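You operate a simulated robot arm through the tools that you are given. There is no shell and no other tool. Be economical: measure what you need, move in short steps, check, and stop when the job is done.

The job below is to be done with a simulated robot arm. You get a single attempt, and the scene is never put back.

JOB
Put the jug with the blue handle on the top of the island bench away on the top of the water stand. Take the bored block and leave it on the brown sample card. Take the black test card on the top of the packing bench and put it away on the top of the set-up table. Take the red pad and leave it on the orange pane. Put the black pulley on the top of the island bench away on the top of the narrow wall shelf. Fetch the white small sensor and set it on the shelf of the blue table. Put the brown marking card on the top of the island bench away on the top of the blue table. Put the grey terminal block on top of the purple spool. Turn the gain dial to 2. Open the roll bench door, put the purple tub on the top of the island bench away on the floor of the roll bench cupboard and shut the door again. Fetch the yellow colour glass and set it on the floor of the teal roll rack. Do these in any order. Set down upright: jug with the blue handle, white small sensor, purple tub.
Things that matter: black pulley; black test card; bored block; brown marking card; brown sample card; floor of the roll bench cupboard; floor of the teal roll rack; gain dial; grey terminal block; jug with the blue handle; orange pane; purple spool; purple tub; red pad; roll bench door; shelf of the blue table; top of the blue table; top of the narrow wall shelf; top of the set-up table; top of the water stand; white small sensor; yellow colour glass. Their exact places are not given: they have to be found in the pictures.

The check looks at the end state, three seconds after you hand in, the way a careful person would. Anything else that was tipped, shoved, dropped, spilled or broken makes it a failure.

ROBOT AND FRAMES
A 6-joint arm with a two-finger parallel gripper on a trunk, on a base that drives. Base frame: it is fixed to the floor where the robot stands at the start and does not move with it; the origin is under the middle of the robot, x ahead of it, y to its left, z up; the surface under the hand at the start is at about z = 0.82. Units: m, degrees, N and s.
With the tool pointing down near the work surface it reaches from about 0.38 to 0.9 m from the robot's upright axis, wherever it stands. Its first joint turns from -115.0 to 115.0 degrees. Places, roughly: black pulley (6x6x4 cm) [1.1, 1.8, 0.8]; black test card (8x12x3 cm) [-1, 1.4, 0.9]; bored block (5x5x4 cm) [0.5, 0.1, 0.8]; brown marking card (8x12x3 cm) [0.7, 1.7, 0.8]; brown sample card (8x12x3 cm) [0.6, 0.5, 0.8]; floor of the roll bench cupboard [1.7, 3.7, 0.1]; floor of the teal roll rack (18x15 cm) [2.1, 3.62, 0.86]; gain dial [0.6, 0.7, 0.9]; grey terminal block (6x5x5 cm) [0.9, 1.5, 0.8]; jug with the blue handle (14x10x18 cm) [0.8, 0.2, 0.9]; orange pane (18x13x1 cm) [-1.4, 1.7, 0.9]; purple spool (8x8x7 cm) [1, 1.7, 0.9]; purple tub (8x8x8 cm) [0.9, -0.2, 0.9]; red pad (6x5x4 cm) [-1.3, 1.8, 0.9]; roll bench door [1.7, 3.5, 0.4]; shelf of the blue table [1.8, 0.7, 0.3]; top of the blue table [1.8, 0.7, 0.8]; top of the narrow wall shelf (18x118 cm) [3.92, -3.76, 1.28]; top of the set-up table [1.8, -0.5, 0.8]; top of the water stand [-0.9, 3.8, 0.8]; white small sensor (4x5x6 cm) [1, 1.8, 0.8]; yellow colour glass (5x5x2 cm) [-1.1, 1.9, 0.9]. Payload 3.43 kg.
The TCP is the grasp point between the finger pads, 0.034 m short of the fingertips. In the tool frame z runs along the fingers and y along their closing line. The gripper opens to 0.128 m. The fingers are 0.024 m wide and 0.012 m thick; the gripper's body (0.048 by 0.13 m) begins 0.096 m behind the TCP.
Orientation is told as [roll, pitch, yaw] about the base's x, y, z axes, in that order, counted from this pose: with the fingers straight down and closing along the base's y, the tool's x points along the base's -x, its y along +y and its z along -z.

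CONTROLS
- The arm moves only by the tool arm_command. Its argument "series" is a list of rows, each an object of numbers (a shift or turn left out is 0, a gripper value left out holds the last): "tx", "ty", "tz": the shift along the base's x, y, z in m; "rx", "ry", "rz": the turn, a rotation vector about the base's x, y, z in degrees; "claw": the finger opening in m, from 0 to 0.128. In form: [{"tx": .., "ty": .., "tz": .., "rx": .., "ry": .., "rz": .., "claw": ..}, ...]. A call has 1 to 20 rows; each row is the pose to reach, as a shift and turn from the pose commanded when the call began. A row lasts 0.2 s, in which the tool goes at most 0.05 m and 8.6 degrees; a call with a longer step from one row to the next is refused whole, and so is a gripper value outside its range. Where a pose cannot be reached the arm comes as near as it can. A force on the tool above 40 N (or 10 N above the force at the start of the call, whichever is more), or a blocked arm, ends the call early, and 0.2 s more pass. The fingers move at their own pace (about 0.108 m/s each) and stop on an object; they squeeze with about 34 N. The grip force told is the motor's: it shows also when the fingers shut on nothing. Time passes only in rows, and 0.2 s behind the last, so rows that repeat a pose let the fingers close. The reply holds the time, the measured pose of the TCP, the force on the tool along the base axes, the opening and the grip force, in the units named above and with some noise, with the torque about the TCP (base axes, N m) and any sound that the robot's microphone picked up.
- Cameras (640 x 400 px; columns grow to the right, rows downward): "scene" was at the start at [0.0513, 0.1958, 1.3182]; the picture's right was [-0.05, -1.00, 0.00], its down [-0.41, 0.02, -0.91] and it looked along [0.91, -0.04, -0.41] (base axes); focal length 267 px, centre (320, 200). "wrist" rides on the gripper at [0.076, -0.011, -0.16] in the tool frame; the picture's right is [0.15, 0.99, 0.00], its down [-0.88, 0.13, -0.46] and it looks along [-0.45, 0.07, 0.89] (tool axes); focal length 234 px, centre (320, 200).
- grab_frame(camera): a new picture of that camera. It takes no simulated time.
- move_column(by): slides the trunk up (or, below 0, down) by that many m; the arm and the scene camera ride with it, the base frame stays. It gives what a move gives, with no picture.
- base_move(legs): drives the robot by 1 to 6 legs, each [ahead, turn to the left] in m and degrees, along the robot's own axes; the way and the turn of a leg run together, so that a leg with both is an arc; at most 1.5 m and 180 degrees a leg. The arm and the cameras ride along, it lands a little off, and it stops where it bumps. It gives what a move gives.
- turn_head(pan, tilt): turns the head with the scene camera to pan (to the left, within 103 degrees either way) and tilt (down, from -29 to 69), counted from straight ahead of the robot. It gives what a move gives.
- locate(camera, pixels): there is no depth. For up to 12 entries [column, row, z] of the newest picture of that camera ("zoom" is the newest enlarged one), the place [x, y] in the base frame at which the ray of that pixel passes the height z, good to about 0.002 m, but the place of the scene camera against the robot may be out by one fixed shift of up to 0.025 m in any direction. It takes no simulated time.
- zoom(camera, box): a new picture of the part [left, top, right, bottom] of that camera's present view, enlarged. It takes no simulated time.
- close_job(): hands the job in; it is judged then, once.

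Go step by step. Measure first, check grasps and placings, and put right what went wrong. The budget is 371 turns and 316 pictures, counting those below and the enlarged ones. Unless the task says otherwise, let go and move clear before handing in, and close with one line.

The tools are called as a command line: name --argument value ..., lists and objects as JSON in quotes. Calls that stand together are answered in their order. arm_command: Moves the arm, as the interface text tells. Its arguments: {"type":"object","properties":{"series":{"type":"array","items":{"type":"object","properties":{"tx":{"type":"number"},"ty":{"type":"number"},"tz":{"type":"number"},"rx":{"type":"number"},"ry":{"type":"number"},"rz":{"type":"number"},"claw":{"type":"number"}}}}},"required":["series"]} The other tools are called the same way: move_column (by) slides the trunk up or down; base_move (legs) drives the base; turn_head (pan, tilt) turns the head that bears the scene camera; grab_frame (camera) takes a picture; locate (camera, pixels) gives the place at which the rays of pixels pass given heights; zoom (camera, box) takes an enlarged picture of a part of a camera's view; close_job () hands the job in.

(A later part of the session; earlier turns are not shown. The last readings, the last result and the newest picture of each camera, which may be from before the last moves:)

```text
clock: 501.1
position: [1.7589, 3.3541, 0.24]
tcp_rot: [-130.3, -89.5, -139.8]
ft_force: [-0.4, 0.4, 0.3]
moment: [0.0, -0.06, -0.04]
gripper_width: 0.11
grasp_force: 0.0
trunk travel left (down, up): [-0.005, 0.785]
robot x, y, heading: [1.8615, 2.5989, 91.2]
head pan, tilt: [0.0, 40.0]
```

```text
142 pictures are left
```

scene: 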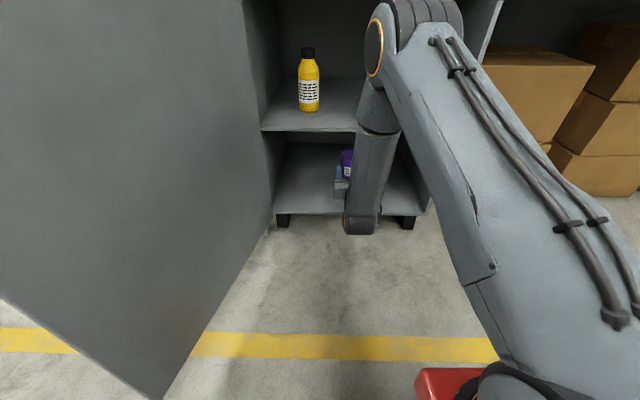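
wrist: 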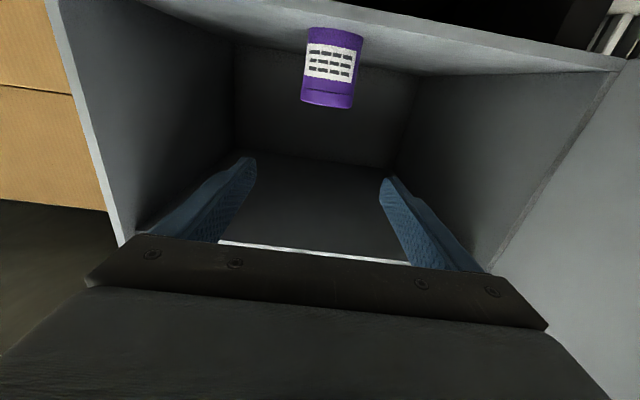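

The tub stands upright on the cupboard floor. I move back in line with the arm, raise the trunk and bring the tool down again.

arm_command --series '[{"tx": 0.03, "ty": -0.01}, {"tx": 0.06, "ty": -0.02}, {"tx": 0.09, "ty": -0.03}, {"tx": 0.102, "ty": -0.04}, {"tx": 0.102, "ty": -0.04}]'

move_column --by 0.6

arm_command --series '[{"rx": -8, "tz": 0.02}, {"rx": -16, "tz": 0.04}, {"rx": -24, "tz": 0.06}, {"rx": -32, "tz": 0.08}, {"rx": -40, "tz": 0.1}, {"rx": -48, "tz": 0.1}, {"rx": -56, "tz": 0.1}, {"rx": -64, "tz": 0.1}, {"rx": -72, "tz": 0.1}, {"rx": -80, "tz": 0.1}, {"rx": -88, "tz": 0.1}, {"rx": -89.5, "tz": 0.1}]'

```text
clock: 502.3
position: [1.8601, 3.322, 0.2399]
tcp_rot: [-64.0, -89.6, 154.0]
ft_force: [-0.2, 0.5, 0.0]
moment: [-0.01, -0.01, 0.01]
gripper_width: 0.1101
grasp_force: 0.0
out of reach, approached as far as the arm can: row 4, 5
trunk travel left (down, up): [-0.005, 0.785]
robot x, y, heading: [1.8621, 2.6003, 91.0]
head pan, tilt: [0.0, 40.0]
```

```text
refused: 0.6 is not a number from -0.4 to 0.4
```

```text
clock: 504.9
position: [1.86, 3.3225, 0.3389]
tcp_rot: [0.0, -0.6, 90.4]
ft_force: [-0.4, -0.4, 0.3]
moment: [-0.01, -0.03, 0.03]
gripper_width: 0.11
grasp_force: 0.1
out of reach, approached as far as the arm can: row 2, 3, 4, 5
trunk travel left (down, up): [-0.005, 0.785]
robot x, y, heading: [1.8604, 2.6026, 91.0]
head pan, tilt: [0.0, 40.0]
```

arm_command --series '[{"ty": -0.03}, {"ty": -0.06}, {"ty": -0.08, "tz": 0.03}, {"ty": -0.08, "tz": 0.06}]'

move_column --by 0.4

move_column --by 0.25

base_move --legs '[[-0.08, 0]]'

turn_head --pan 30 --tilt 45

grab_frame --camera "scene"

```text
clock: 505.9
position: [1.859, 3.2432, 0.4004]
tcp_rot: [0.2, -0.7, 90.4]
ft_force: [-0.3, 0.3, -0.6]
moment: [0.02, -0.04, 0.02]
gripper_width: 0.11
grasp_force: 0.1
trunk travel left (down, up): [-0.005, 0.785]
robot x, y, heading: [1.86, 2.6028, 90.7]
head pan, tilt: [0.0, 40.0]
```

```text
clock: 509.7
position: [1.8608, 3.2432, 0.7998]
tcp_rot: [0.1, -0.8, 90.3]
ft_force: [0.3, 0.6, -1.0]
moment: [-0.02, 0.0, 0.01]
gripper_width: 0.1099
grasp_force: 0.0
trunk travel left (down, up): [-0.405, 0.385]
robot x, y, heading: [1.8616, 2.6021, 90.7]
head pan, tilt: [0.0, 40.0]
```

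```text
clock: 512.3
position: [1.8602, 3.2437, 1.0495]
tcp_rot: [0.2, -0.7, 90.3]
ft_force: [-0.5, 0.4, 0.6]
moment: [0.0, 0.02, -0.02]
gripper_width: 0.1099
grasp_force: 0.1
trunk travel left (down, up): [-0.655, 0.135]
robot x, y, heading: [1.8605, 2.6046, 90.5]
head pan, tilt: [0.0, 40.0]
```

```text
clock: 513.3
position: [1.8624, 3.1657, 1.0494]
tcp_rot: [0.0, -0.7, 90.2]
ft_force: [0.1, 0.6, 0.6]
moment: [-0.03, -0.02, 0.0]
gripper_width: 0.1099
grasp_force: 0.1
trunk travel left (down, up): [-0.655, 0.135]
robot x, y, heading: [1.8633, 2.5249, 90.9]
head pan, tilt: [0.0, 40.0]
```

```text
clock: 514.3
position: [1.862, 3.1665, 1.0497]
tcp_rot: [0.2, -0.7, 90.2]
ft_force: [0.8, 0.2, -0.3]
moment: [-0.01, 0.01, 0.01]
gripper_width: 0.1103
grasp_force: 0.1
trunk travel left (down, up): [-0.655, 0.135]
robot x, y, heading: [1.8607, 2.5256, 90.6]
head pan, tilt: [30.0, 45.0]
```

```text
141 pictures are left
```

scene: 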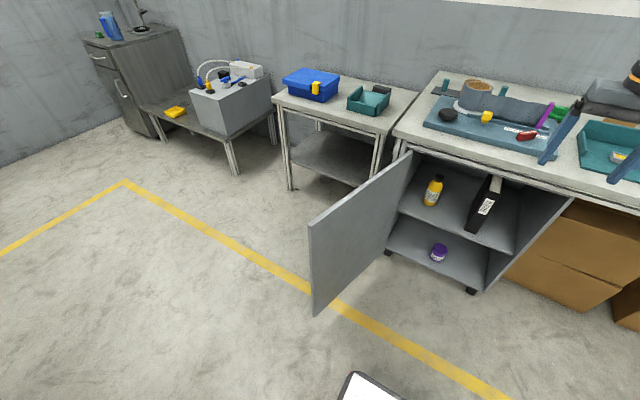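

I move over the door's free end to pinch it again.

arm_command --series '[{"tx": -0.045, "ty": -0.015, "claw": 0.06}, {"tx": -0.09, "ty": -0.03}, {"tx": -0.135, "ty": -0.045, "rz": -3}, {"tx": -0.18, "ty": -0.065, "rz": -6}, {"tx": -0.225, "ty": -0.085, "rz": -9}, {"tx": -0.27, "ty": -0.105, "rz": -12}, {"tx": -0.315, "ty": -0.125, "rz": -14.5}, {"tx": -0.36, "ty": -0.145, "rz": -14.5}, {"tx": -0.405, "ty": -0.16, "rz": -14.5}, {"tx": -0.44, "ty": -0.175, "rz": -14.5}, {"tx": -0.47, "ty": -0.18, "rz": -14.5}, {"tx": -0.47, "ty": -0.18, "rz": -14.5, "tz": -0.05}, {"tx": -0.47, "ty": -0.18, "rz": -14.5, "tz": -0.08}, {"tx": -0.47, "ty": -0.18, "rz": -14.5, "tz": -0.08}]'

grab_frame --camera "wrist"

```text
clock: 517.3
position: [1.3904, 2.9834, 0.9697]
tcp_rot: [0.1, -0.7, 75.7]
ft_force: [-1.0, -0.8, 0.6]
moment: [0.0, -0.01, -0.02]
gripper_width: 0.0598
grasp_force: 0.0
trunk travel left (down, up): [-0.655, 0.135]
robot x, y, heading: [1.8627, 2.525, 91.0]
head pan, tilt: [30.0, 45.0]
```

```text
140 pictures are left
```

wrist: 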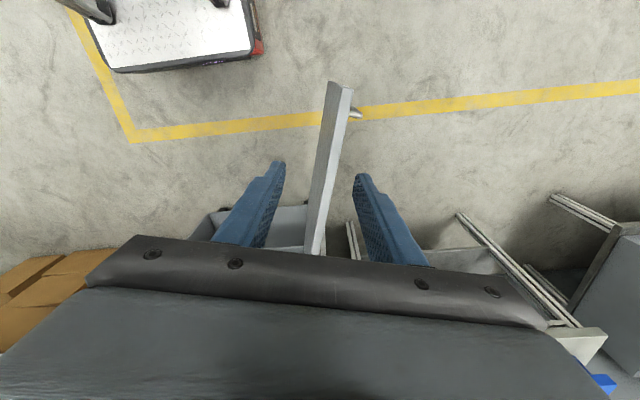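

locate --camera "wrist" --pixels '[[341, 88, 0.78], [346, 90, 0.78], [334, 140, 0.78], [329, 170, 0.78], [316, 240, 0.78]]'

```text
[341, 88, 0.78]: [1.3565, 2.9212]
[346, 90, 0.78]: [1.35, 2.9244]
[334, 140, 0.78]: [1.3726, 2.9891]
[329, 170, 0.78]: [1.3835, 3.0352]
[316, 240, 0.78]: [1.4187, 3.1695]
```

arm_command --series '[{"tx": -0.018, "ty": 0.005}, {"tx": -0.018, "ty": 0.005, "tz": -0.04}, {"tx": -0.018, "ty": 0.005, "tz": -0.08}, {"tx": -0.018, "ty": 0.005, "tz": -0.12}, {"tx": -0.018, "ty": 0.005, "tz": -0.16}, {"tx": -0.018, "ty": 0.005, "tz": -0.178}, {"tx": -0.018, "ty": 0.005, "tz": -0.178}, {"tx": -0.018, "ty": 0.005, "tz": -0.178, "claw": 0.03}, {"tx": -0.018, "ty": 0.005, "tz": -0.178, "claw": 0.0}, {"tx": -0.018, "ty": 0.005, "tz": -0.178}]'

grab_frame --camera "wrist"

```text
clock: 519.5
position: [1.3723, 2.9904, 0.7888]
tcp_rot: [0.1, -0.7, 75.7]
ft_force: [0.2, -1.1, -0.7]
moment: [0.13, -0.2, -0.34]
gripper_width: 0.0167
grasp_force: 45.2
trunk travel left (down, up): [-0.655, 0.135]
robot x, y, heading: [1.8627, 2.5228, 91.0]
head pan, tilt: [30.0, 45.0]
```

```text
139 pictures are left
```

wrist: 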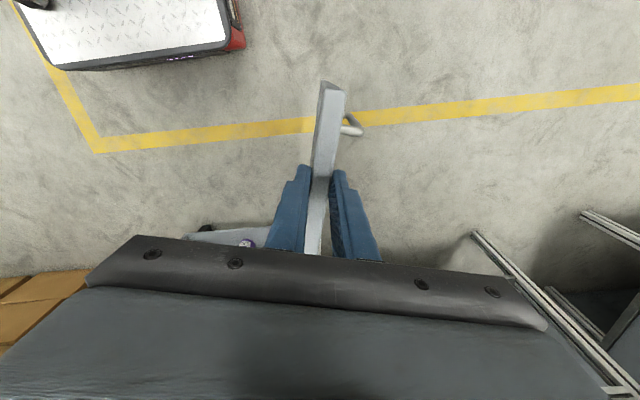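

Pinched again. From both door positions I work out the true hinge axis at (1.479,3.446). I swing the door closed along that arc.

arm_command --series '[{"tx": 0.015, "ty": -0.003, "rz": 2}, {"tx": 0.0406, "ty": -0.0073, "rz": 5}, {"tx": 0.0812, "ty": -0.0113, "rz": 10}, {"tx": 0.122, "ty": -0.0117, "rz": 15}, {"tx": 0.1627, "ty": -0.0086, "rz": 20}, {"tx": 0.203, "ty": -0.0019, "rz": 25}, {"tx": 0.2425, "ty": 0.0082, "rz": 30}, {"tx": 0.2811, "ty": 0.0218, "rz": 35}, {"tx": 0.3182, "ty": 0.0386, "rz": 40}, {"tx": 0.3538, "ty": 0.0587, "rz": 45}, {"tx": 0.3875, "ty": 0.0817, "rz": 50}, {"tx": 0.4191, "ty": 0.1077, "rz": 55}, {"tx": 0.4482, "ty": 0.1362, "rz": 60}, {"tx": 0.4748, "ty": 0.1672, "rz": 65}, {"tx": 0.4985, "ty": 0.2004, "rz": 70}, {"tx": 0.5193, "ty": 0.2356, "rz": 75}, {"tx": 0.5285, "ty": 0.254, "rz": 77.5}, {"tx": 0.537, "ty": 0.2724, "rz": 80}]'

grab_frame --camera "scene"

```text
clock: 523.3
position: [1.9099, 3.2642, 0.7923]
tcp_rot: [-0.1, -0.9, 155.9]
ft_force: [-24.0, 7.2, 9.9]
moment: [-0.01, 0.95, 1.03]
gripper_width: 0.0172
grasp_force: 44.9
trunk travel left (down, up): [-0.655, 0.135]
robot x, y, heading: [1.8615, 2.5301, 90.8]
head pan, tilt: [30.0, 45.0]
```

```text
138 pictures are left
```

scene: 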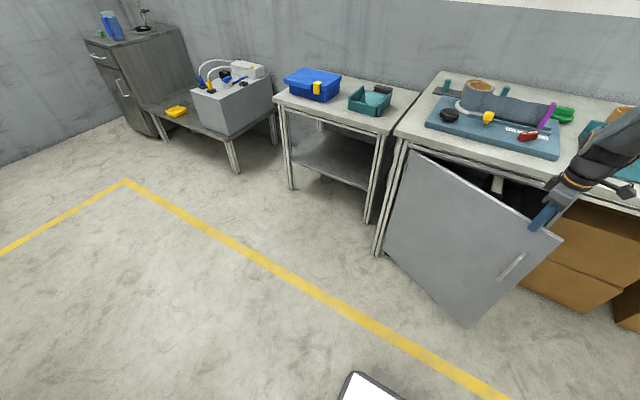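

The door is nearly closed. I bring it to about 13°, then release and push it shut with the fist held horizontal.

arm_command --series '[{"tx": 0.0074, "ty": 0.019, "rz": 2.5}, {"tx": 0.0143, "ty": 0.0382, "rz": 5}, {"tx": 0.02, "ty": 0.058, "rz": 7.5}, {"tx": 0.0253, "ty": 0.0775, "rz": 10}, {"tx": 0.0253, "ty": 0.0775, "rz": 10}]'

arm_command --series '[{"claw": 0.03}, {"claw": 0.04}, {"claw": 0.04}, {"tz": 0.03}, {"tz": 0.06}, {"tz": 0.1}, {"tz": 0.14}, {"tz": 0.14, "ty": -0.04}, {"tz": 0.14, "ty": -0.08, "tx": -0.02, "rz": -8}, {"tz": 0.14, "ty": -0.1, "tx": -0.04, "rz": -16}, {"tz": 0.14, "ty": -0.1, "tx": -0.06, "rz": -24}, {"tz": 0.14, "ty": -0.1, "tx": -0.07, "rz": -32}, {"tz": 0.14, "ty": -0.1, "tx": -0.074, "rz": -40}, {"tz": 0.14, "ty": -0.1, "tx": -0.074, "rz": -48}, {"tz": 0.14, "ty": -0.1, "tx": -0.074, "rz": -56}, {"tz": 0.14, "ty": -0.1, "tx": -0.074, "rz": -64}, {"tz": 0.14, "ty": -0.1, "tx": -0.074, "rz": -72}, {"tz": 0.14, "ty": -0.1, "tx": -0.074, "rz": -75.5}]'

grab_frame --camera "scene"

```text
clock: 524.5
position: [1.9365, 3.3403, 0.7917]
tcp_rot: [0.0, -0.7, 165.8]
ft_force: [-21.6, 2.8, 8.6]
moment: [0.54, 1.03, 1.02]
gripper_width: 0.0169
grasp_force: 44.3
trunk travel left (down, up): [-0.655, 0.135]
robot x, y, heading: [1.8617, 2.5202, 90.6]
head pan, tilt: [30.0, 45.0]
```

```text
clock: 528.3
position: [1.8612, 3.2408, 0.9319]
tcp_rot: [0.0, -0.7, 90.1]
ft_force: [-0.2, 0.5, 0.3]
moment: [-0.01, 0.0, 0.0]
gripper_width: 0.0401
grasp_force: 0.1
trunk travel left (down, up): [-0.655, 0.135]
robot x, y, heading: [1.8632, 2.5204, 91.1]
head pan, tilt: [30.0, 45.0]
```

```text
137 pictures are left
```

scene: 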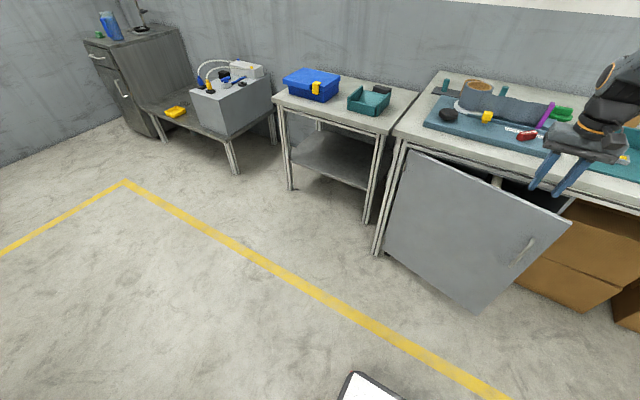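

The door is ajar about 15°. I close the fingers, pitch the tool forward in plane, lower and push.

arm_command --series '[{"claw": 0.0, "rx": 8}, {"rx": 16}, {"rx": 24}, {"rx": 32}, {"rx": 40}, {"rx": 48}, {"rx": 56}, {"rx": 64}, {"rx": 72}, {"rx": 80}, {"rx": 88}, {"rx": 89}]'

move_column --by -0.3

arm_command --series '[{"ty": 0.03}, {"ty": 0.06}, {"ty": 0.08}, {"ty": 0.1}, {"ty": 0.12}, {"ty": 0.14}, {"ty": 0.155}]'

grab_frame --camera "scene"

```text
clock: 530.9
position: [1.8625, 3.2404, 0.9326]
tcp_rot: [-54.4, -89.8, 144.5]
ft_force: [-0.3, 0.0, 0.4]
moment: [0.02, -0.03, 0.0]
gripper_width: 0.0002
grasp_force: 32.7
trunk travel left (down, up): [-0.655, 0.135]
robot x, y, heading: [1.8616, 2.5217, 91.1]
head pan, tilt: [30.0, 45.0]
```

```text
clock: 533.9
position: [1.863, 3.24, 0.6303]
tcp_rot: [-39.6, -89.5, 129.7]
ft_force: [0.1, 0.0, -0.8]
moment: [-0.01, 0.0, 0.03]
gripper_width: 0.0
grasp_force: 32.4
trunk travel left (down, up): [-0.355, 0.435]
robot x, y, heading: [1.8635, 2.522, 90.7]
head pan, tilt: [30.0, 45.0]
```

```text
clock: 535.5
position: [1.8641, 3.396, 0.6324]
tcp_rot: [-38.6, -89.6, 128.6]
ft_force: [-0.6, -0.9, -0.3]
moment: [0.02, -0.02, -0.01]
gripper_width: 0.0
grasp_force: 33.3
trunk travel left (down, up): [-0.355, 0.435]
robot x, y, heading: [1.8641, 2.5252, 90.8]
head pan, tilt: [30.0, 45.0]
```

```text
136 pictures are left
```

scene: 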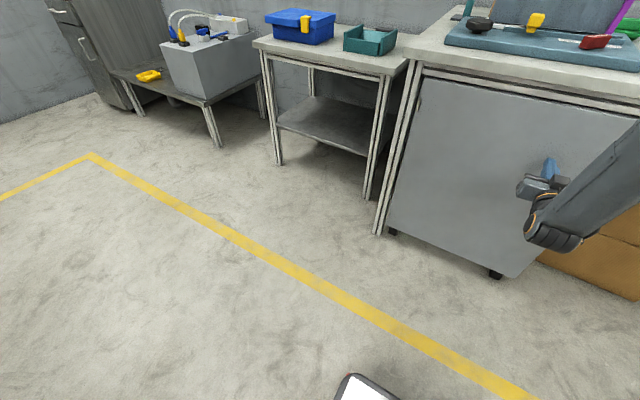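

Almost shut. I push on gently until it resists.

arm_command --series '[{"ty": 0.005}, {"ty": 0.01}, {"ty": 0.015}, {"ty": 0.02}, {"ty": 0.025}, {"ty": 0.03}]'

grab_frame --camera "scene"

```text
clock: 536.4
position: [1.8644, 3.4084, 0.6313]
tcp_rot: [-41.9, -89.6, 131.9]
ft_force: [0.5, -18.6, 10.0]
moment: [0.51, -0.02, -0.06]
gripper_width: 0.0
grasp_force: 32.5
trunk travel left (down, up): [-0.355, 0.435]
robot x, y, heading: [1.8623, 2.5209, 90.7]
head pan, tilt: [30.0, 45.0]
stopped in row 4: the force on the tool passed its limit at 53 N (the readings are from after the stop); the commanded pose is now the measured one
```

```text
135 pictures are left
```

scene: 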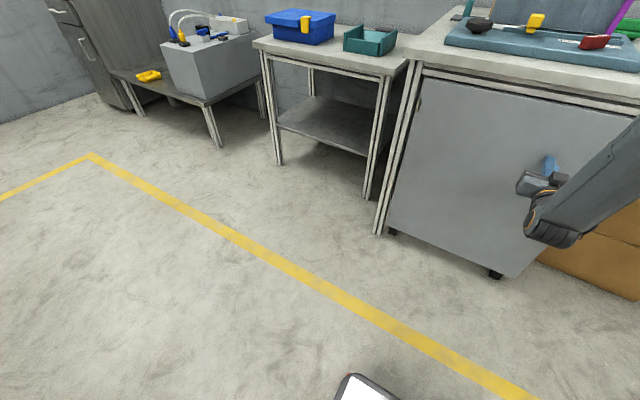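

The door is shut (it resisted at 53 N). I back off, point the tool down and raise the trunk.

arm_command --series '[{"ty": -0.03}, {"ty": -0.07}, {"ty": -0.11}, {"ty": -0.15}, {"ty": -0.17}, {"ty": -0.17}]'

arm_command --series '[{"rx": -8, "tz": 0.02}, {"rx": -16, "tz": 0.04}, {"rx": -24, "tz": 0.06}, {"rx": -32, "tz": 0.08}, {"rx": -40, "tz": 0.1}, {"rx": -48, "tz": 0.1}, {"rx": -56, "tz": 0.1}, {"rx": -64, "tz": 0.1}, {"rx": -72, "tz": 0.1}, {"rx": -80, "tz": 0.1}, {"rx": -88, "tz": 0.1}, {"rx": -89.5, "tz": 0.1}]'

move_column --by 0.3

turn_head --pan 0 --tilt 40

grab_frame --camera "scene"

```text
clock: 537.8
position: [1.8615, 3.2404, 0.6288]
tcp_rot: [-29.2, -89.4, 119.2]
ft_force: [-0.4, -1.1, 0.2]
moment: [-0.03, 0.02, -0.01]
gripper_width: 0.0
grasp_force: 32.7
trunk travel left (down, up): [-0.355, 0.435]
robot x, y, heading: [1.8659, 2.5222, 90.8]
head pan, tilt: [30.0, 45.0]
```

```text
clock: 540.4
position: [1.8625, 3.2386, 0.7298]
tcp_rot: [0.1, 0.1, 90.3]
ft_force: [1.3, 0.2, -0.5]
moment: [-0.01, -0.02, -0.01]
gripper_width: 0.0002
grasp_force: 33.1
trunk travel left (down, up): [-0.355, 0.435]
robot x, y, heading: [1.864, 2.5248, 90.9]
head pan, tilt: [30.0, 45.0]
```

```text
clock: 543.4
position: [1.8627, 3.2392, 1.029]
tcp_rot: [0.1, 0.0, 90.1]
ft_force: [-0.4, 0.3, -0.2]
moment: [0.0, 0.0, -0.02]
gripper_width: 0.0
grasp_force: 33.3
trunk travel left (down, up): [-0.655, 0.135]
robot x, y, heading: [1.8625, 2.5242, 90.8]
head pan, tilt: [30.0, 45.0]
```

```text
clock: 544.3
position: [1.8625, 3.2401, 1.0294]
tcp_rot: [0.1, -0.1, 90.2]
ft_force: [0.2, 0.7, -0.1]
moment: [-0.02, 0.01, -0.01]
gripper_width: 0.0
grasp_force: 33.2
trunk travel left (down, up): [-0.655, 0.135]
robot x, y, heading: [1.8628, 2.524, 90.8]
head pan, tilt: [0.0, 40.0]
```

```text
134 pictures are left
```

scene: 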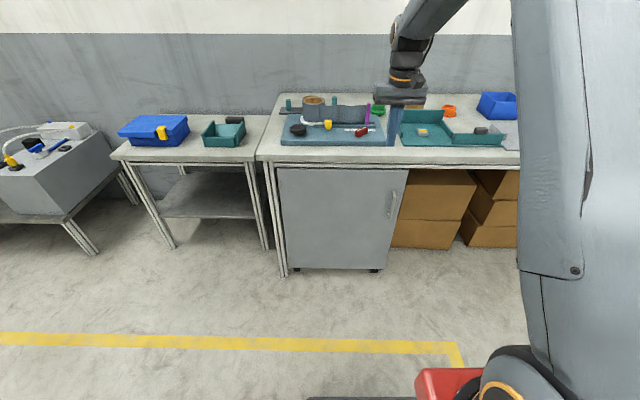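

The door is closed and all is in order there. Next the white sensor: I'll take it with a horizontal tool from the island's left end, since it must go on a low shelf. I drive to about (0.955,2.57), facing it.

base_move --legs '[[0, 84.5], [0.905, 0], [0, 95], [0.03, 0]]'

turn_head --pan 0 --tilt 45

grab_frame --camera "scene"

grab_frame --camera "wrist"

```text
clock: 557.0
position: [0.9453, 1.8625, 1.0298]
tcp_rot: [0.1, -0.2, -92.7]
ft_force: [0.6, 0.3, -0.7]
moment: [-0.01, 0.0, 0.0]
gripper_width: 0.0
grasp_force: 33.6
trunk travel left (down, up): [-0.655, 0.135]
robot x, y, heading: [0.9838, 2.5814, -92.6]
head pan, tilt: [0.0, 40.0]
```

```text
clock: 557.6
position: [0.9444, 1.8636, 1.0298]
tcp_rot: [0.1, 0.0, -92.8]
ft_force: [-0.3, -0.3, -0.2]
moment: [-0.04, 0.01, 0.0]
gripper_width: 0.0002
grasp_force: 33.1
trunk travel left (down, up): [-0.655, 0.135]
robot x, y, heading: [0.9844, 2.5803, -92.3]
head pan, tilt: [0.0, 45.0]
```

```text
133 pictures are left
```

scene: 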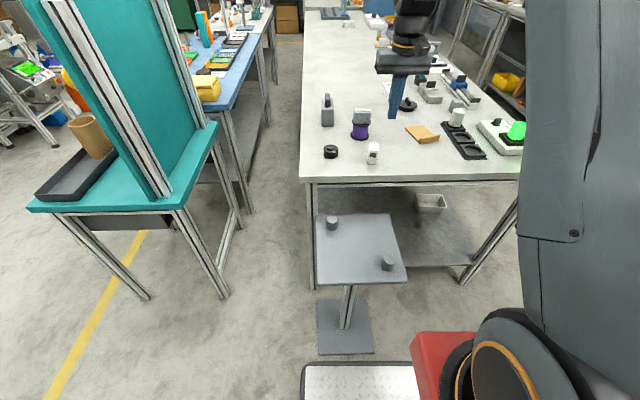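

```text
132 pictures are left
```

wrist: 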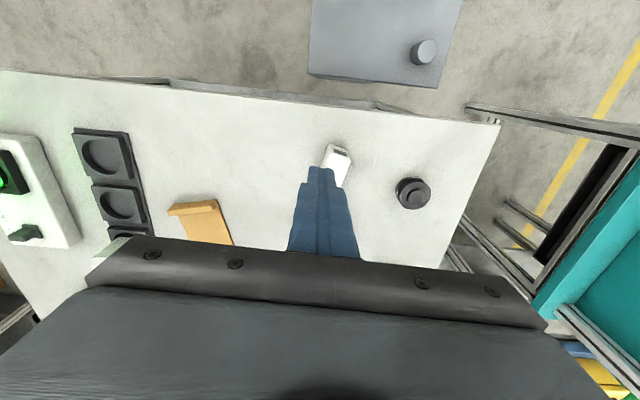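

zoom --camera "wrist" --box '[300, 125, 380, 200]'

zoom --camera "scene" --box '[310, 80, 450, 190]'

locate --camera "wrist" --pixels '[[330, 146, 0.88], [352, 155, 0.88], [344, 186, 0.88], [326, 168, 0.88], [337, 165, 0.88], [412, 192, 0.86], [332, 101, 0.82], [345, 146, 0.88]]'

```text
5.33 times, centred on (340, 162) of wrist
```

zoom: 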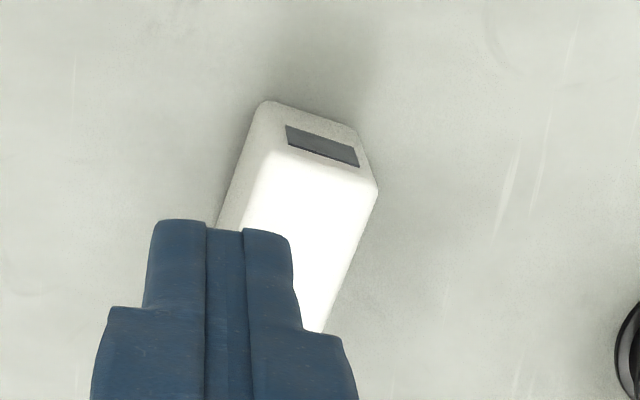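

```text
3.64 times, centred on (380, 135) of scene
```

zoom: 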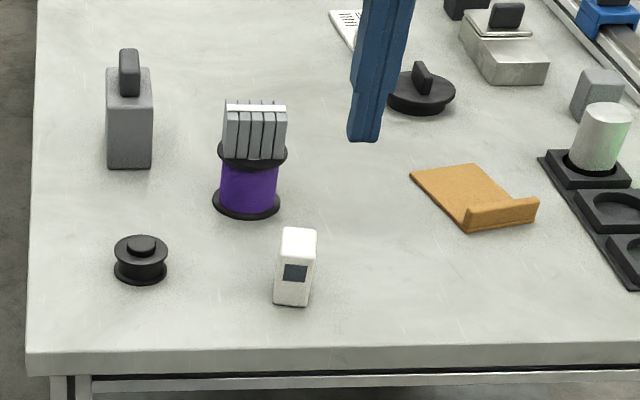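

```text
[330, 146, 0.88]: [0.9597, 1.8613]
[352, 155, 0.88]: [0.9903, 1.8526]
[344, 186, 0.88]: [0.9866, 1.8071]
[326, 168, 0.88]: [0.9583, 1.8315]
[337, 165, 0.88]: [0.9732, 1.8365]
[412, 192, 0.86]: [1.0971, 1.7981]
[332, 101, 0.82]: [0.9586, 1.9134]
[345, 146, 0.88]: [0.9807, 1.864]
```

The sensor's centre is about (0.971,1.829), with its window facing me. It is turned about 10°. I pitch the tool forward in plane.

arm_command --series '[{"rx": -8, "ry": 0.39}, {"rx": -16, "ry": 0.78}, {"rx": -24, "ry": 1.17}, {"rx": -32, "ry": 1.56}, {"rx": -40, "ry": 1.95}, {"rx": -48, "ry": 2.34}, {"rx": -56, "ry": 2.73}, {"rx": -64, "ry": 3.12}, {"rx": -72, "ry": 3.5}, {"rx": -80, "ry": 3.9}, {"rx": -88, "ry": 4.3}, {"rx": -89.5, "ry": 4.4}, {"rx": -89.5, "ry": 4.4, "ty": 0.03, "claw": 0.07}, {"rx": -89.5, "ry": 4.4, "ty": 0.07, "tx": 0.01}, {"rx": -89.5, "ry": 4.4, "ty": 0.11, "tx": 0.02, "tz": -0.02}, {"rx": -89.5, "ry": 4.4, "ty": 0.12, "tx": 0.03, "tz": -0.06}, {"rx": -89.5, "ry": 4.4, "ty": 0.12, "tx": 0.035, "tz": -0.1}, {"rx": -89.5, "ry": 4.4, "ty": 0.12, "tx": 0.035, "tz": -0.14}, {"rx": -89.5, "ry": 4.4, "ty": 0.12, "tx": 0.035, "tz": -0.172}, {"rx": -89.5, "ry": 4.4, "ty": 0.12, "tx": 0.035, "tz": -0.172}]'

grab_frame --camera "wrist"

grab_frame --camera "scene"

```text
clock: 561.8
position: [0.9822, 1.9821, 0.8561]
tcp_rot: [-6.3, -89.7, -86.4]
ft_force: [0.2, -0.1, -0.3]
moment: [0.02, -0.02, 0.04]
gripper_width: 0.0702
grasp_force: 0.0
trunk travel left (down, up): [-0.655, 0.135]
robot x, y, heading: [0.984, 2.5792, -92.2]
head pan, tilt: [0.0, 45.0]
```

```text
129 pictures are left
```

wrist: 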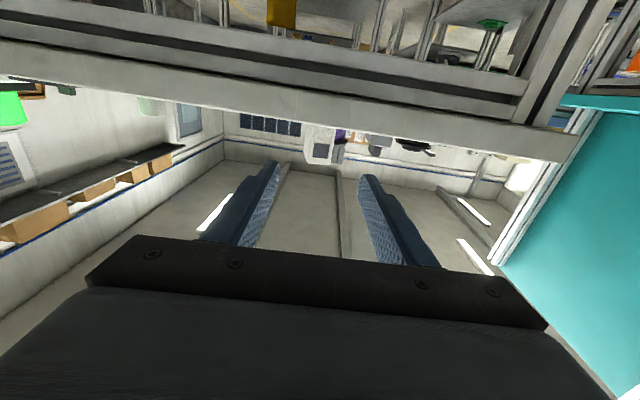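

```text
128 pictures are left
```

scene: 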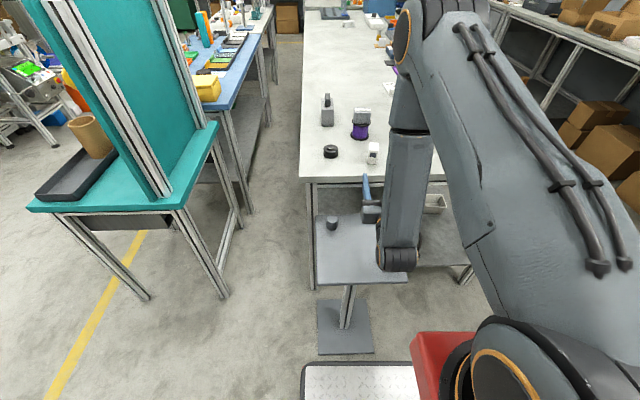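

zoom --camera "wrist" --box '[270, 110, 390, 185]'

```text
5.33 times, centred on (330, 148) of wrist
```

zoom: 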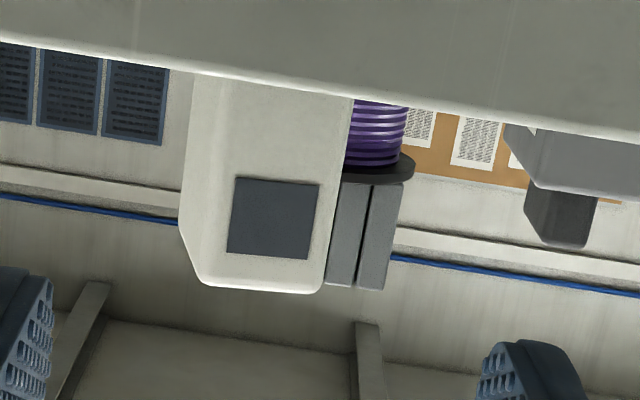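

The sensor lies on the tool axis. I match its 8° yaw, advance and grip.

arm_command --series '[{"tx": 0.009, "rz": -4}, {"tx": 0.017, "rz": -8}, {"tx": 0.011, "ty": -0.03, "rz": -8}, {"tx": 0.005, "ty": -0.06, "rz": -8}, {"tx": -0.0005, "ty": -0.09, "rz": -8}, {"tx": -0.006, "ty": -0.12, "rz": -8}, {"tx": -0.0114, "ty": -0.148, "rz": -8}, {"tx": -0.0114, "ty": -0.148, "rz": -8}]'

grab_frame --camera "wrist"

```text
clock: 563.6
position: [0.968, 1.832, 0.859]
tcp_rot: [-8.6, -89.8, -92.1]
ft_force: [0.4, 0.1, 0.0]
moment: [0.02, 0.01, 0.0]
gripper_width: 0.0699
grasp_force: 0.0
trunk travel left (down, up): [-0.655, 0.135]
robot x, y, heading: [0.9828, 2.5801, -92.1]
head pan, tilt: [0.0, 45.0]
```

```text
126 pictures are left
```

wrist: 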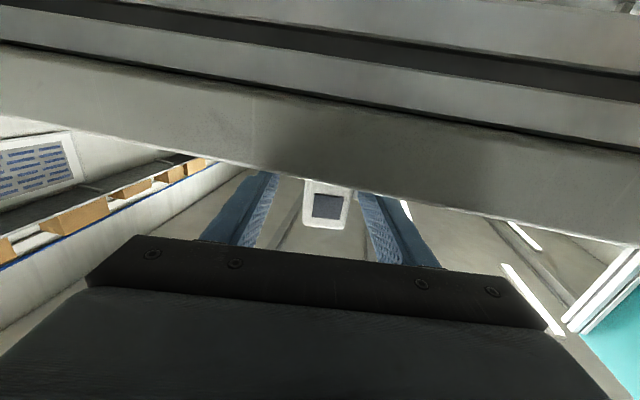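

Square-on between the fingers. I close and lift.

arm_command --series '[{"claw": 0.045}, {"claw": 0.02}, {"claw": 0.01}, {"claw": 0.01}, {"tz": 0.02}, {"tz": 0.05}, {"tz": 0.09}, {"tz": 0.13}, {"tz": 0.15, "ty": 0.03, "tx": 0.005, "rz": 4}, {"tz": 0.15, "ty": 0.07, "tx": 0.01, "rz": 8}, {"tz": 0.15, "ty": 0.11, "tx": 0.01, "rz": 8}, {"tz": 0.15, "ty": 0.14, "tx": 0.01, "rz": 8}]'

grab_frame --camera "wrist"

```text
clock: 566.2
position: [0.9762, 1.9743, 1.0031]
tcp_rot: [-1.9, -89.7, -90.8]
ft_force: [0.1, 0.8, -1.6]
moment: [-0.02, -0.03, 0.0]
gripper_width: 0.0314
grasp_force: 34.2
trunk travel left (down, up): [-0.655, 0.135]
robot x, y, heading: [0.9842, 2.5793, -92.4]
head pan, tilt: [0.0, 45.0]
```

```text
125 pictures are left
```

wrist: 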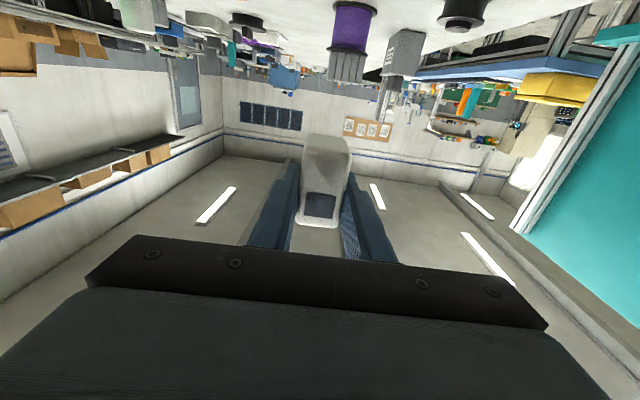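

The sensor is held upright (0.031 wide). I drive east to scout the far side of the blue table.

base_move --legs '[[0, 93], [1.4, 0]]'

turn_head --pan -60 --tilt 30

grab_frame --camera "scene"

turn_head --pan -15 --tilt 30

grab_frame --camera "scene"

```text
clock: 577.2
position: [3.0017, 2.6926, 1.0059]
tcp_rot: [-5.9, -89.7, 9.1]
ft_force: [0.5, -0.2, -1.2]
moment: [0.0, -0.01, 0.03]
gripper_width: 0.0313
grasp_force: 34.0
trunk travel left (down, up): [-0.655, 0.135]
robot x, y, heading: [2.3985, 2.6435, 3.6]
head pan, tilt: [0.0, 45.0]
```

```text
clock: 578.5
position: [3.0021, 2.6928, 1.005]
tcp_rot: [-5.5, -89.7, 8.6]
ft_force: [-0.3, 0.2, -0.7]
moment: [-0.02, 0.03, -0.01]
gripper_width: 0.0314
grasp_force: 33.6
trunk travel left (down, up): [-0.655, 0.135]
robot x, y, heading: [2.4005, 2.6366, 3.5]
head pan, tilt: [-60.0, 30.0]
```

```text
124 pictures are left
```

scene: 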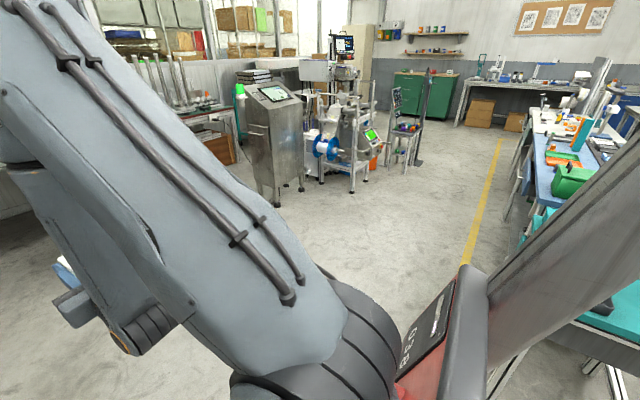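

```text
clock: 579.7
position: [3.0029, 2.6929, 1.0059]
tcp_rot: [-5.7, -89.7, 8.9]
ft_force: [-0.3, 0.0, -0.8]
moment: [0.02, -0.01, -0.03]
gripper_width: 0.0315
grasp_force: 33.7
trunk travel left (down, up): [-0.655, 0.135]
robot x, y, heading: [2.3996, 2.6392, 3.5]
head pan, tilt: [-15.0, 30.0]
```

```text
123 pictures are left
```

scene: 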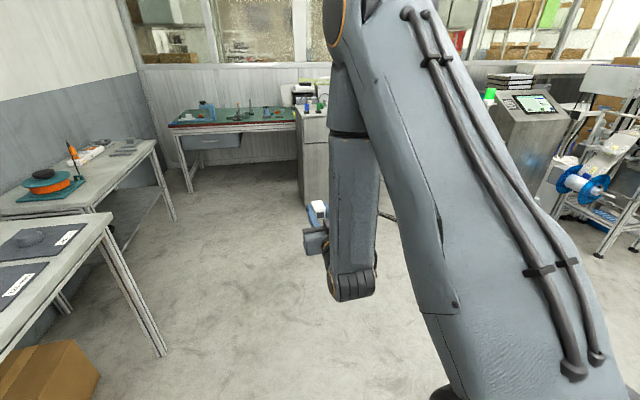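

The aisle east of the tables is wide and clear. I drive to about (2.75,0.9) and face the blue table.

base_move --legs '[[0, -82], [1.5, 0], [0.25, 0], [0, -101]]'

turn_head --pan 0 --tilt 40

grab_frame --camera "scene"

```text
clock: 596.4
position: [2.1342, 0.8717, 1.0057]
tcp_rot: [-5.8, -89.7, -173.1]
ft_force: [0.2, -0.2, -1.2]
moment: [0.0, -0.02, 0.04]
gripper_width: 0.0316
grasp_force: 33.3
trunk travel left (down, up): [-0.655, 0.135]
robot x, y, heading: [2.7413, 0.9062, -178.4]
head pan, tilt: [-15.0, 30.0]
```

```text
clock: 597.1
position: [2.1335, 0.871, 1.0046]
tcp_rot: [-5.0, -89.6, -173.9]
ft_force: [-0.5, -0.7, -1.5]
moment: [-0.02, -0.03, 0.01]
gripper_width: 0.0315
grasp_force: 33.8
trunk travel left (down, up): [-0.655, 0.135]
robot x, y, heading: [2.7332, 0.9061, -178.4]
head pan, tilt: [0.0, 40.0]
```

```text
122 pictures are left
```

scene: 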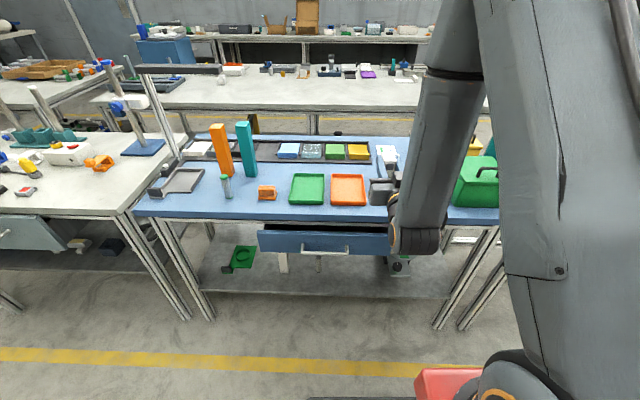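

The shelf below has a green part at (240,258) and a grey device at (400,265), with free space between. I measure.

zoom --camera "scene" --box '[150, 190, 460, 340]'

locate --camera "scene" --pixels '[[320, 297, 0.3], [320, 297, 0.25], [230, 292, 0.3], [240, 262, 0.3], [395, 275, 0.3], [320, 272, 0.3], [320, 216, 0.78], [320, 221, 0.8], [259, 252, 0.65], [390, 254, 0.65], [210, 318, 0.0], [440, 328, 0.0]]'

```text
2.06 times, centred on (305, 265) of scene
```

zoom: 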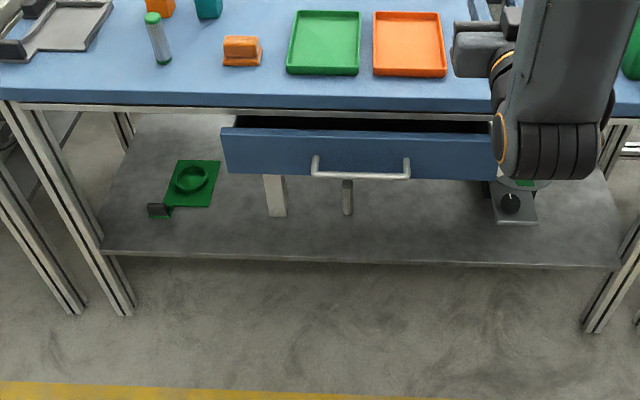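

```text
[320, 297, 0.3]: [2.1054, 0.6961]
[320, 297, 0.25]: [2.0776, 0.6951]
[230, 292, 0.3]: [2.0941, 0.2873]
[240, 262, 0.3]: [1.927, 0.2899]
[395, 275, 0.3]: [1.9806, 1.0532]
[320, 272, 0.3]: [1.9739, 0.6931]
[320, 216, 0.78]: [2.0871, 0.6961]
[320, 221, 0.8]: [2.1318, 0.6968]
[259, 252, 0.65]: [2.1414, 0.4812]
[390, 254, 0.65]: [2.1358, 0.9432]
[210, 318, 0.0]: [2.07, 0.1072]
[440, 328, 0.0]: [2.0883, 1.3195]
```

Free shelf space lies around y≈0.87, x≈2.03. I back the base 20 cm, lower the trunk clear of the drawer, then reach in.

base_move --legs '[[-0.2, 0]]'

move_column --by -0.4

arm_command --series '[{"tx": -0.03}, {"tx": -0.06}, {"tx": -0.065}]'

move_column --by -0.2

grab_frame --camera "wrist"

grab_frame --camera "scene"

```text
clock: 598.8
position: [2.3352, 0.8759, 1.0059]
tcp_rot: [-5.4, -89.7, -173.3]
ft_force: [0.2, -1.0, -1.2]
moment: [0.04, -0.02, 0.0]
gripper_width: 0.0315
grasp_force: 34.1
trunk travel left (down, up): [-0.655, 0.135]
robot x, y, heading: [2.9391, 0.9095, -178.1]
head pan, tilt: [0.0, 40.0]
```

```text
clock: 602.6
position: [2.2451, 0.8746, 0.6057]
tcp_rot: [-5.1, -89.7, -173.6]
ft_force: [-0.3, -1.2, -1.6]
moment: [0.05, 0.0, 0.02]
gripper_width: 0.0314
grasp_force: 33.7
trunk travel left (down, up): [-0.255, 0.535]
robot x, y, heading: [2.9407, 0.9107, -178.1]
head pan, tilt: [0.0, 40.0]
```

```text
clock: 603.4
position: [2.1824, 0.8735, 0.6052]
tcp_rot: [-7.5, -89.7, -171.2]
ft_force: [-0.3, -1.4, -0.8]
moment: [0.01, 0.01, -0.03]
gripper_width: 0.0315
grasp_force: 34.2
trunk travel left (down, up): [-0.255, 0.535]
robot x, y, heading: [2.9383, 0.9098, -177.8]
head pan, tilt: [0.0, 40.0]
```

```text
clock: 605.5
position: [2.1826, 0.8735, 0.4052]
tcp_rot: [-4.7, -89.6, -174.2]
ft_force: [-0.4, -0.2, -1.6]
moment: [-0.01, 0.0, 0.03]
gripper_width: 0.0315
grasp_force: 34.0
trunk travel left (down, up): [-0.055, 0.735]
robot x, y, heading: [2.9393, 0.9091, -178.0]
head pan, tilt: [0.0, 40.0]
```

```text
120 pictures are left
```

wrist: 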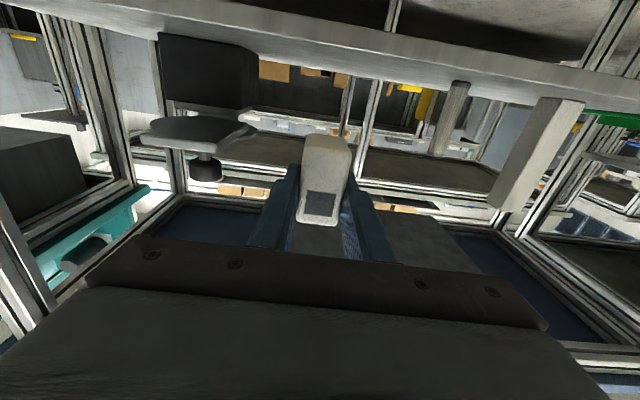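

```text
119 pictures are left
```

scene: 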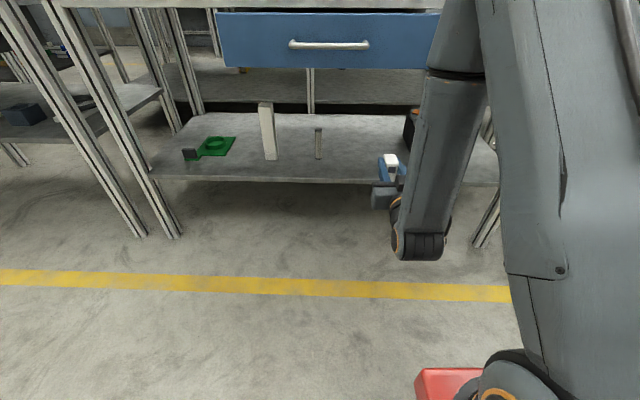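

The shelf surface comes out at z≈0.30. I advance in and lower the sensor to it.

arm_command --series '[{"tx": -0.03}, {"tx": -0.06}, {"tx": -0.09}, {"tx": -0.12}, {"tx": -0.145}, {"tx": -0.145, "tz": -0.02}, {"tx": -0.145, "tz": -0.04}, {"tx": -0.145, "tz": -0.052}, {"tx": -0.145, "tz": -0.052}]'

grab_frame --camera "wrist"

zoom --camera "scene" --box '[240, 60, 520, 240]'

```text
clock: 607.5
position: [2.0375, 0.8741, 0.3535]
tcp_rot: [-5.1, -89.7, -173.6]
ft_force: [0.1, -0.4, -0.9]
moment: [0.02, -0.02, 0.04]
gripper_width: 0.0319
grasp_force: 34.2
trunk travel left (down, up): [-0.055, 0.735]
robot x, y, heading: [2.9408, 0.914, -178.0]
head pan, tilt: [0.0, 40.0]
```

```text
118 pictures are left
```

wrist: 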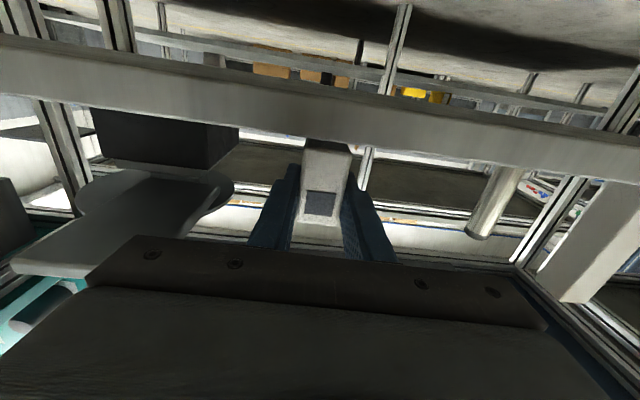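

```text
2.22 times, centred on (380, 150) of scene
```

zoom: 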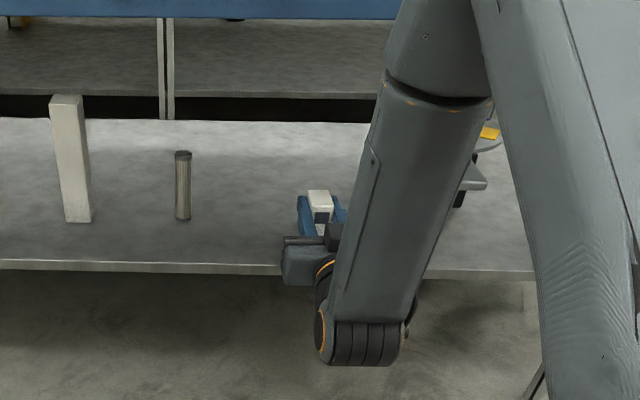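

arm_command --series '[{"tz": -0.004}, {"tz": -0.008}, {"tz": -0.011}, {"tz": -0.011}]'

arm_command --series '[{"tz": -0.003}, {"tz": -0.006}, {"tz": -0.006}]'

```text
clock: 608.5
position: [2.0349, 0.8746, 0.3413]
tcp_rot: [-5.1, -89.7, -173.8]
ft_force: [0.6, 0.1, -0.9]
moment: [0.01, 0.0, 0.02]
gripper_width: 0.0315
grasp_force: 34.0
trunk travel left (down, up): [-0.055, 0.735]
robot x, y, heading: [2.9414, 0.9112, -178.1]
head pan, tilt: [0.0, 40.0]
```

```text
clock: 609.4
position: [2.0355, 0.873, 0.3385]
tcp_rot: [-109.5, -90.0, -69.2]
ft_force: [1.3, 2.6, 20.8]
moment: [0.07, -0.41, -0.01]
gripper_width: 0.0313
grasp_force: 33.9
trunk travel left (down, up): [-0.055, 0.735]
robot x, y, heading: [2.9369, 0.912, -178.2]
head pan, tilt: [0.0, 40.0]
```

Contact (+21 N). I open slightly, draw straight back and check.

arm_command --series '[{"claw": 0.04}, {"claw": 0.05}, {"claw": 0.055}, {"claw": 0.055}, {"tx": 0.03}, {"tx": 0.07}, {"tx": 0.11}, {"tx": 0.14}, {"tx": 0.16}, {"tx": 0.16}]'

zoom --camera "scene" --box '[240, 60, 520, 240]'

grab_frame --camera "wrist"

```text
clock: 611.5
position: [2.1979, 0.8724, 0.3334]
tcp_rot: [-7.2, -89.7, -171.5]
ft_force: [-0.4, 0.1, 0.1]
moment: [0.01, -0.01, 0.0]
gripper_width: 0.055
grasp_force: 0.1
trunk travel left (down, up): [-0.055, 0.735]
robot x, y, heading: [2.9391, 0.9096, -178.3]
head pan, tilt: [0.0, 40.0]
```

```text
2.22 times, centred on (380, 150) of scene
```

zoom: 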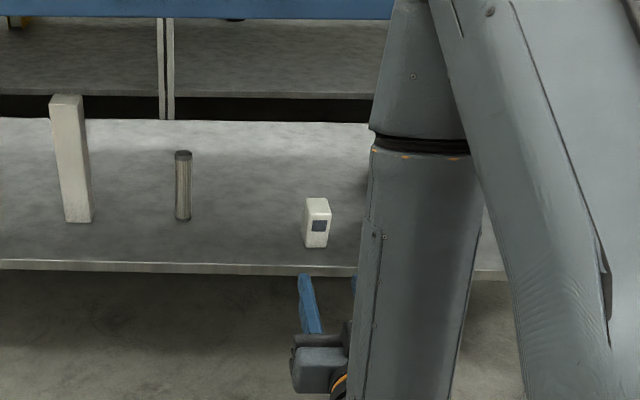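

```text
115 pictures are left
```

wrist: 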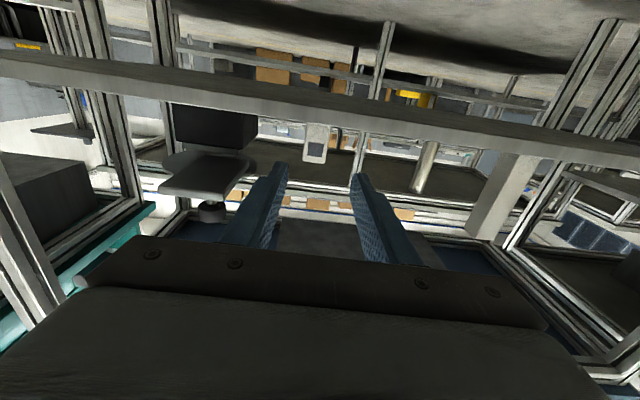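

The sensor stands upright on the shelf. I back off, raise the trunk and restore the tool-down pose, then head for the black pulley.

base_move --legs '[[-0.2, 0]]'

move_column --by 0.4

move_column --by 0.2

arm_command --series '[{"ry": -8}, {"ry": -16, "tz": 0.02}, {"ry": -24, "tz": 0.04}, {"ry": -32, "tz": 0.06}, {"ry": -40, "tz": 0.08}, {"ry": -48, "tz": 0.08}, {"ry": -56, "tz": 0.08}, {"ry": -64, "tz": 0.08}, {"ry": -72, "tz": 0.08}, {"ry": -80, "tz": 0.08}, {"ry": -88, "tz": 0.08}, {"ry": -89.5, "tz": 0.08}]'

```text
clock: 613.2
position: [2.4019, 0.8772, 0.3321]
tcp_rot: [-5.7, -89.6, -172.8]
ft_force: [-0.5, 0.8, -0.5]
moment: [-0.02, -0.04, 0.01]
gripper_width: 0.0552
grasp_force: 0.1
trunk travel left (down, up): [-0.055, 0.735]
robot x, y, heading: [3.1435, 0.9191, -178.0]
head pan, tilt: [0.0, 40.0]
```

```text
clock: 617.0
position: [2.4001, 0.878, 0.7331]
tcp_rot: [-6.4, -89.8, -172.1]
ft_force: [-0.7, -0.8, -1.3]
moment: [0.0, -0.02, 0.04]
gripper_width: 0.0549
grasp_force: 0.0
trunk travel left (down, up): [-0.455, 0.335]
robot x, y, heading: [3.1399, 0.9177, -178.1]
head pan, tilt: [0.0, 40.0]
```

```text
clock: 619.2
position: [2.4007, 0.8776, 0.9335]
tcp_rot: [-6.7, -89.8, -171.9]
ft_force: [-0.2, 0.1, 0.1]
moment: [0.0, 0.0, -0.02]
gripper_width: 0.0551
grasp_force: 0.0
trunk travel left (down, up): [-0.655, 0.135]
robot x, y, heading: [3.1428, 0.9166, -177.9]
head pan, tilt: [0.0, 40.0]
```

```text
clock: 621.8
position: [2.4019, 0.8785, 1.0142]
tcp_rot: [1.3, 0.0, -180.0]
ft_force: [1.6, -0.5, 1.6]
moment: [-0.01, 0.01, 0.01]
gripper_width: 0.0553
grasp_force: 0.0
out of reach, approached as far as the arm can: row 6
trunk travel left (down, up): [-0.655, 0.135]
robot x, y, heading: [3.1388, 0.915, -178.1]
head pan, tilt: [0.0, 40.0]
```

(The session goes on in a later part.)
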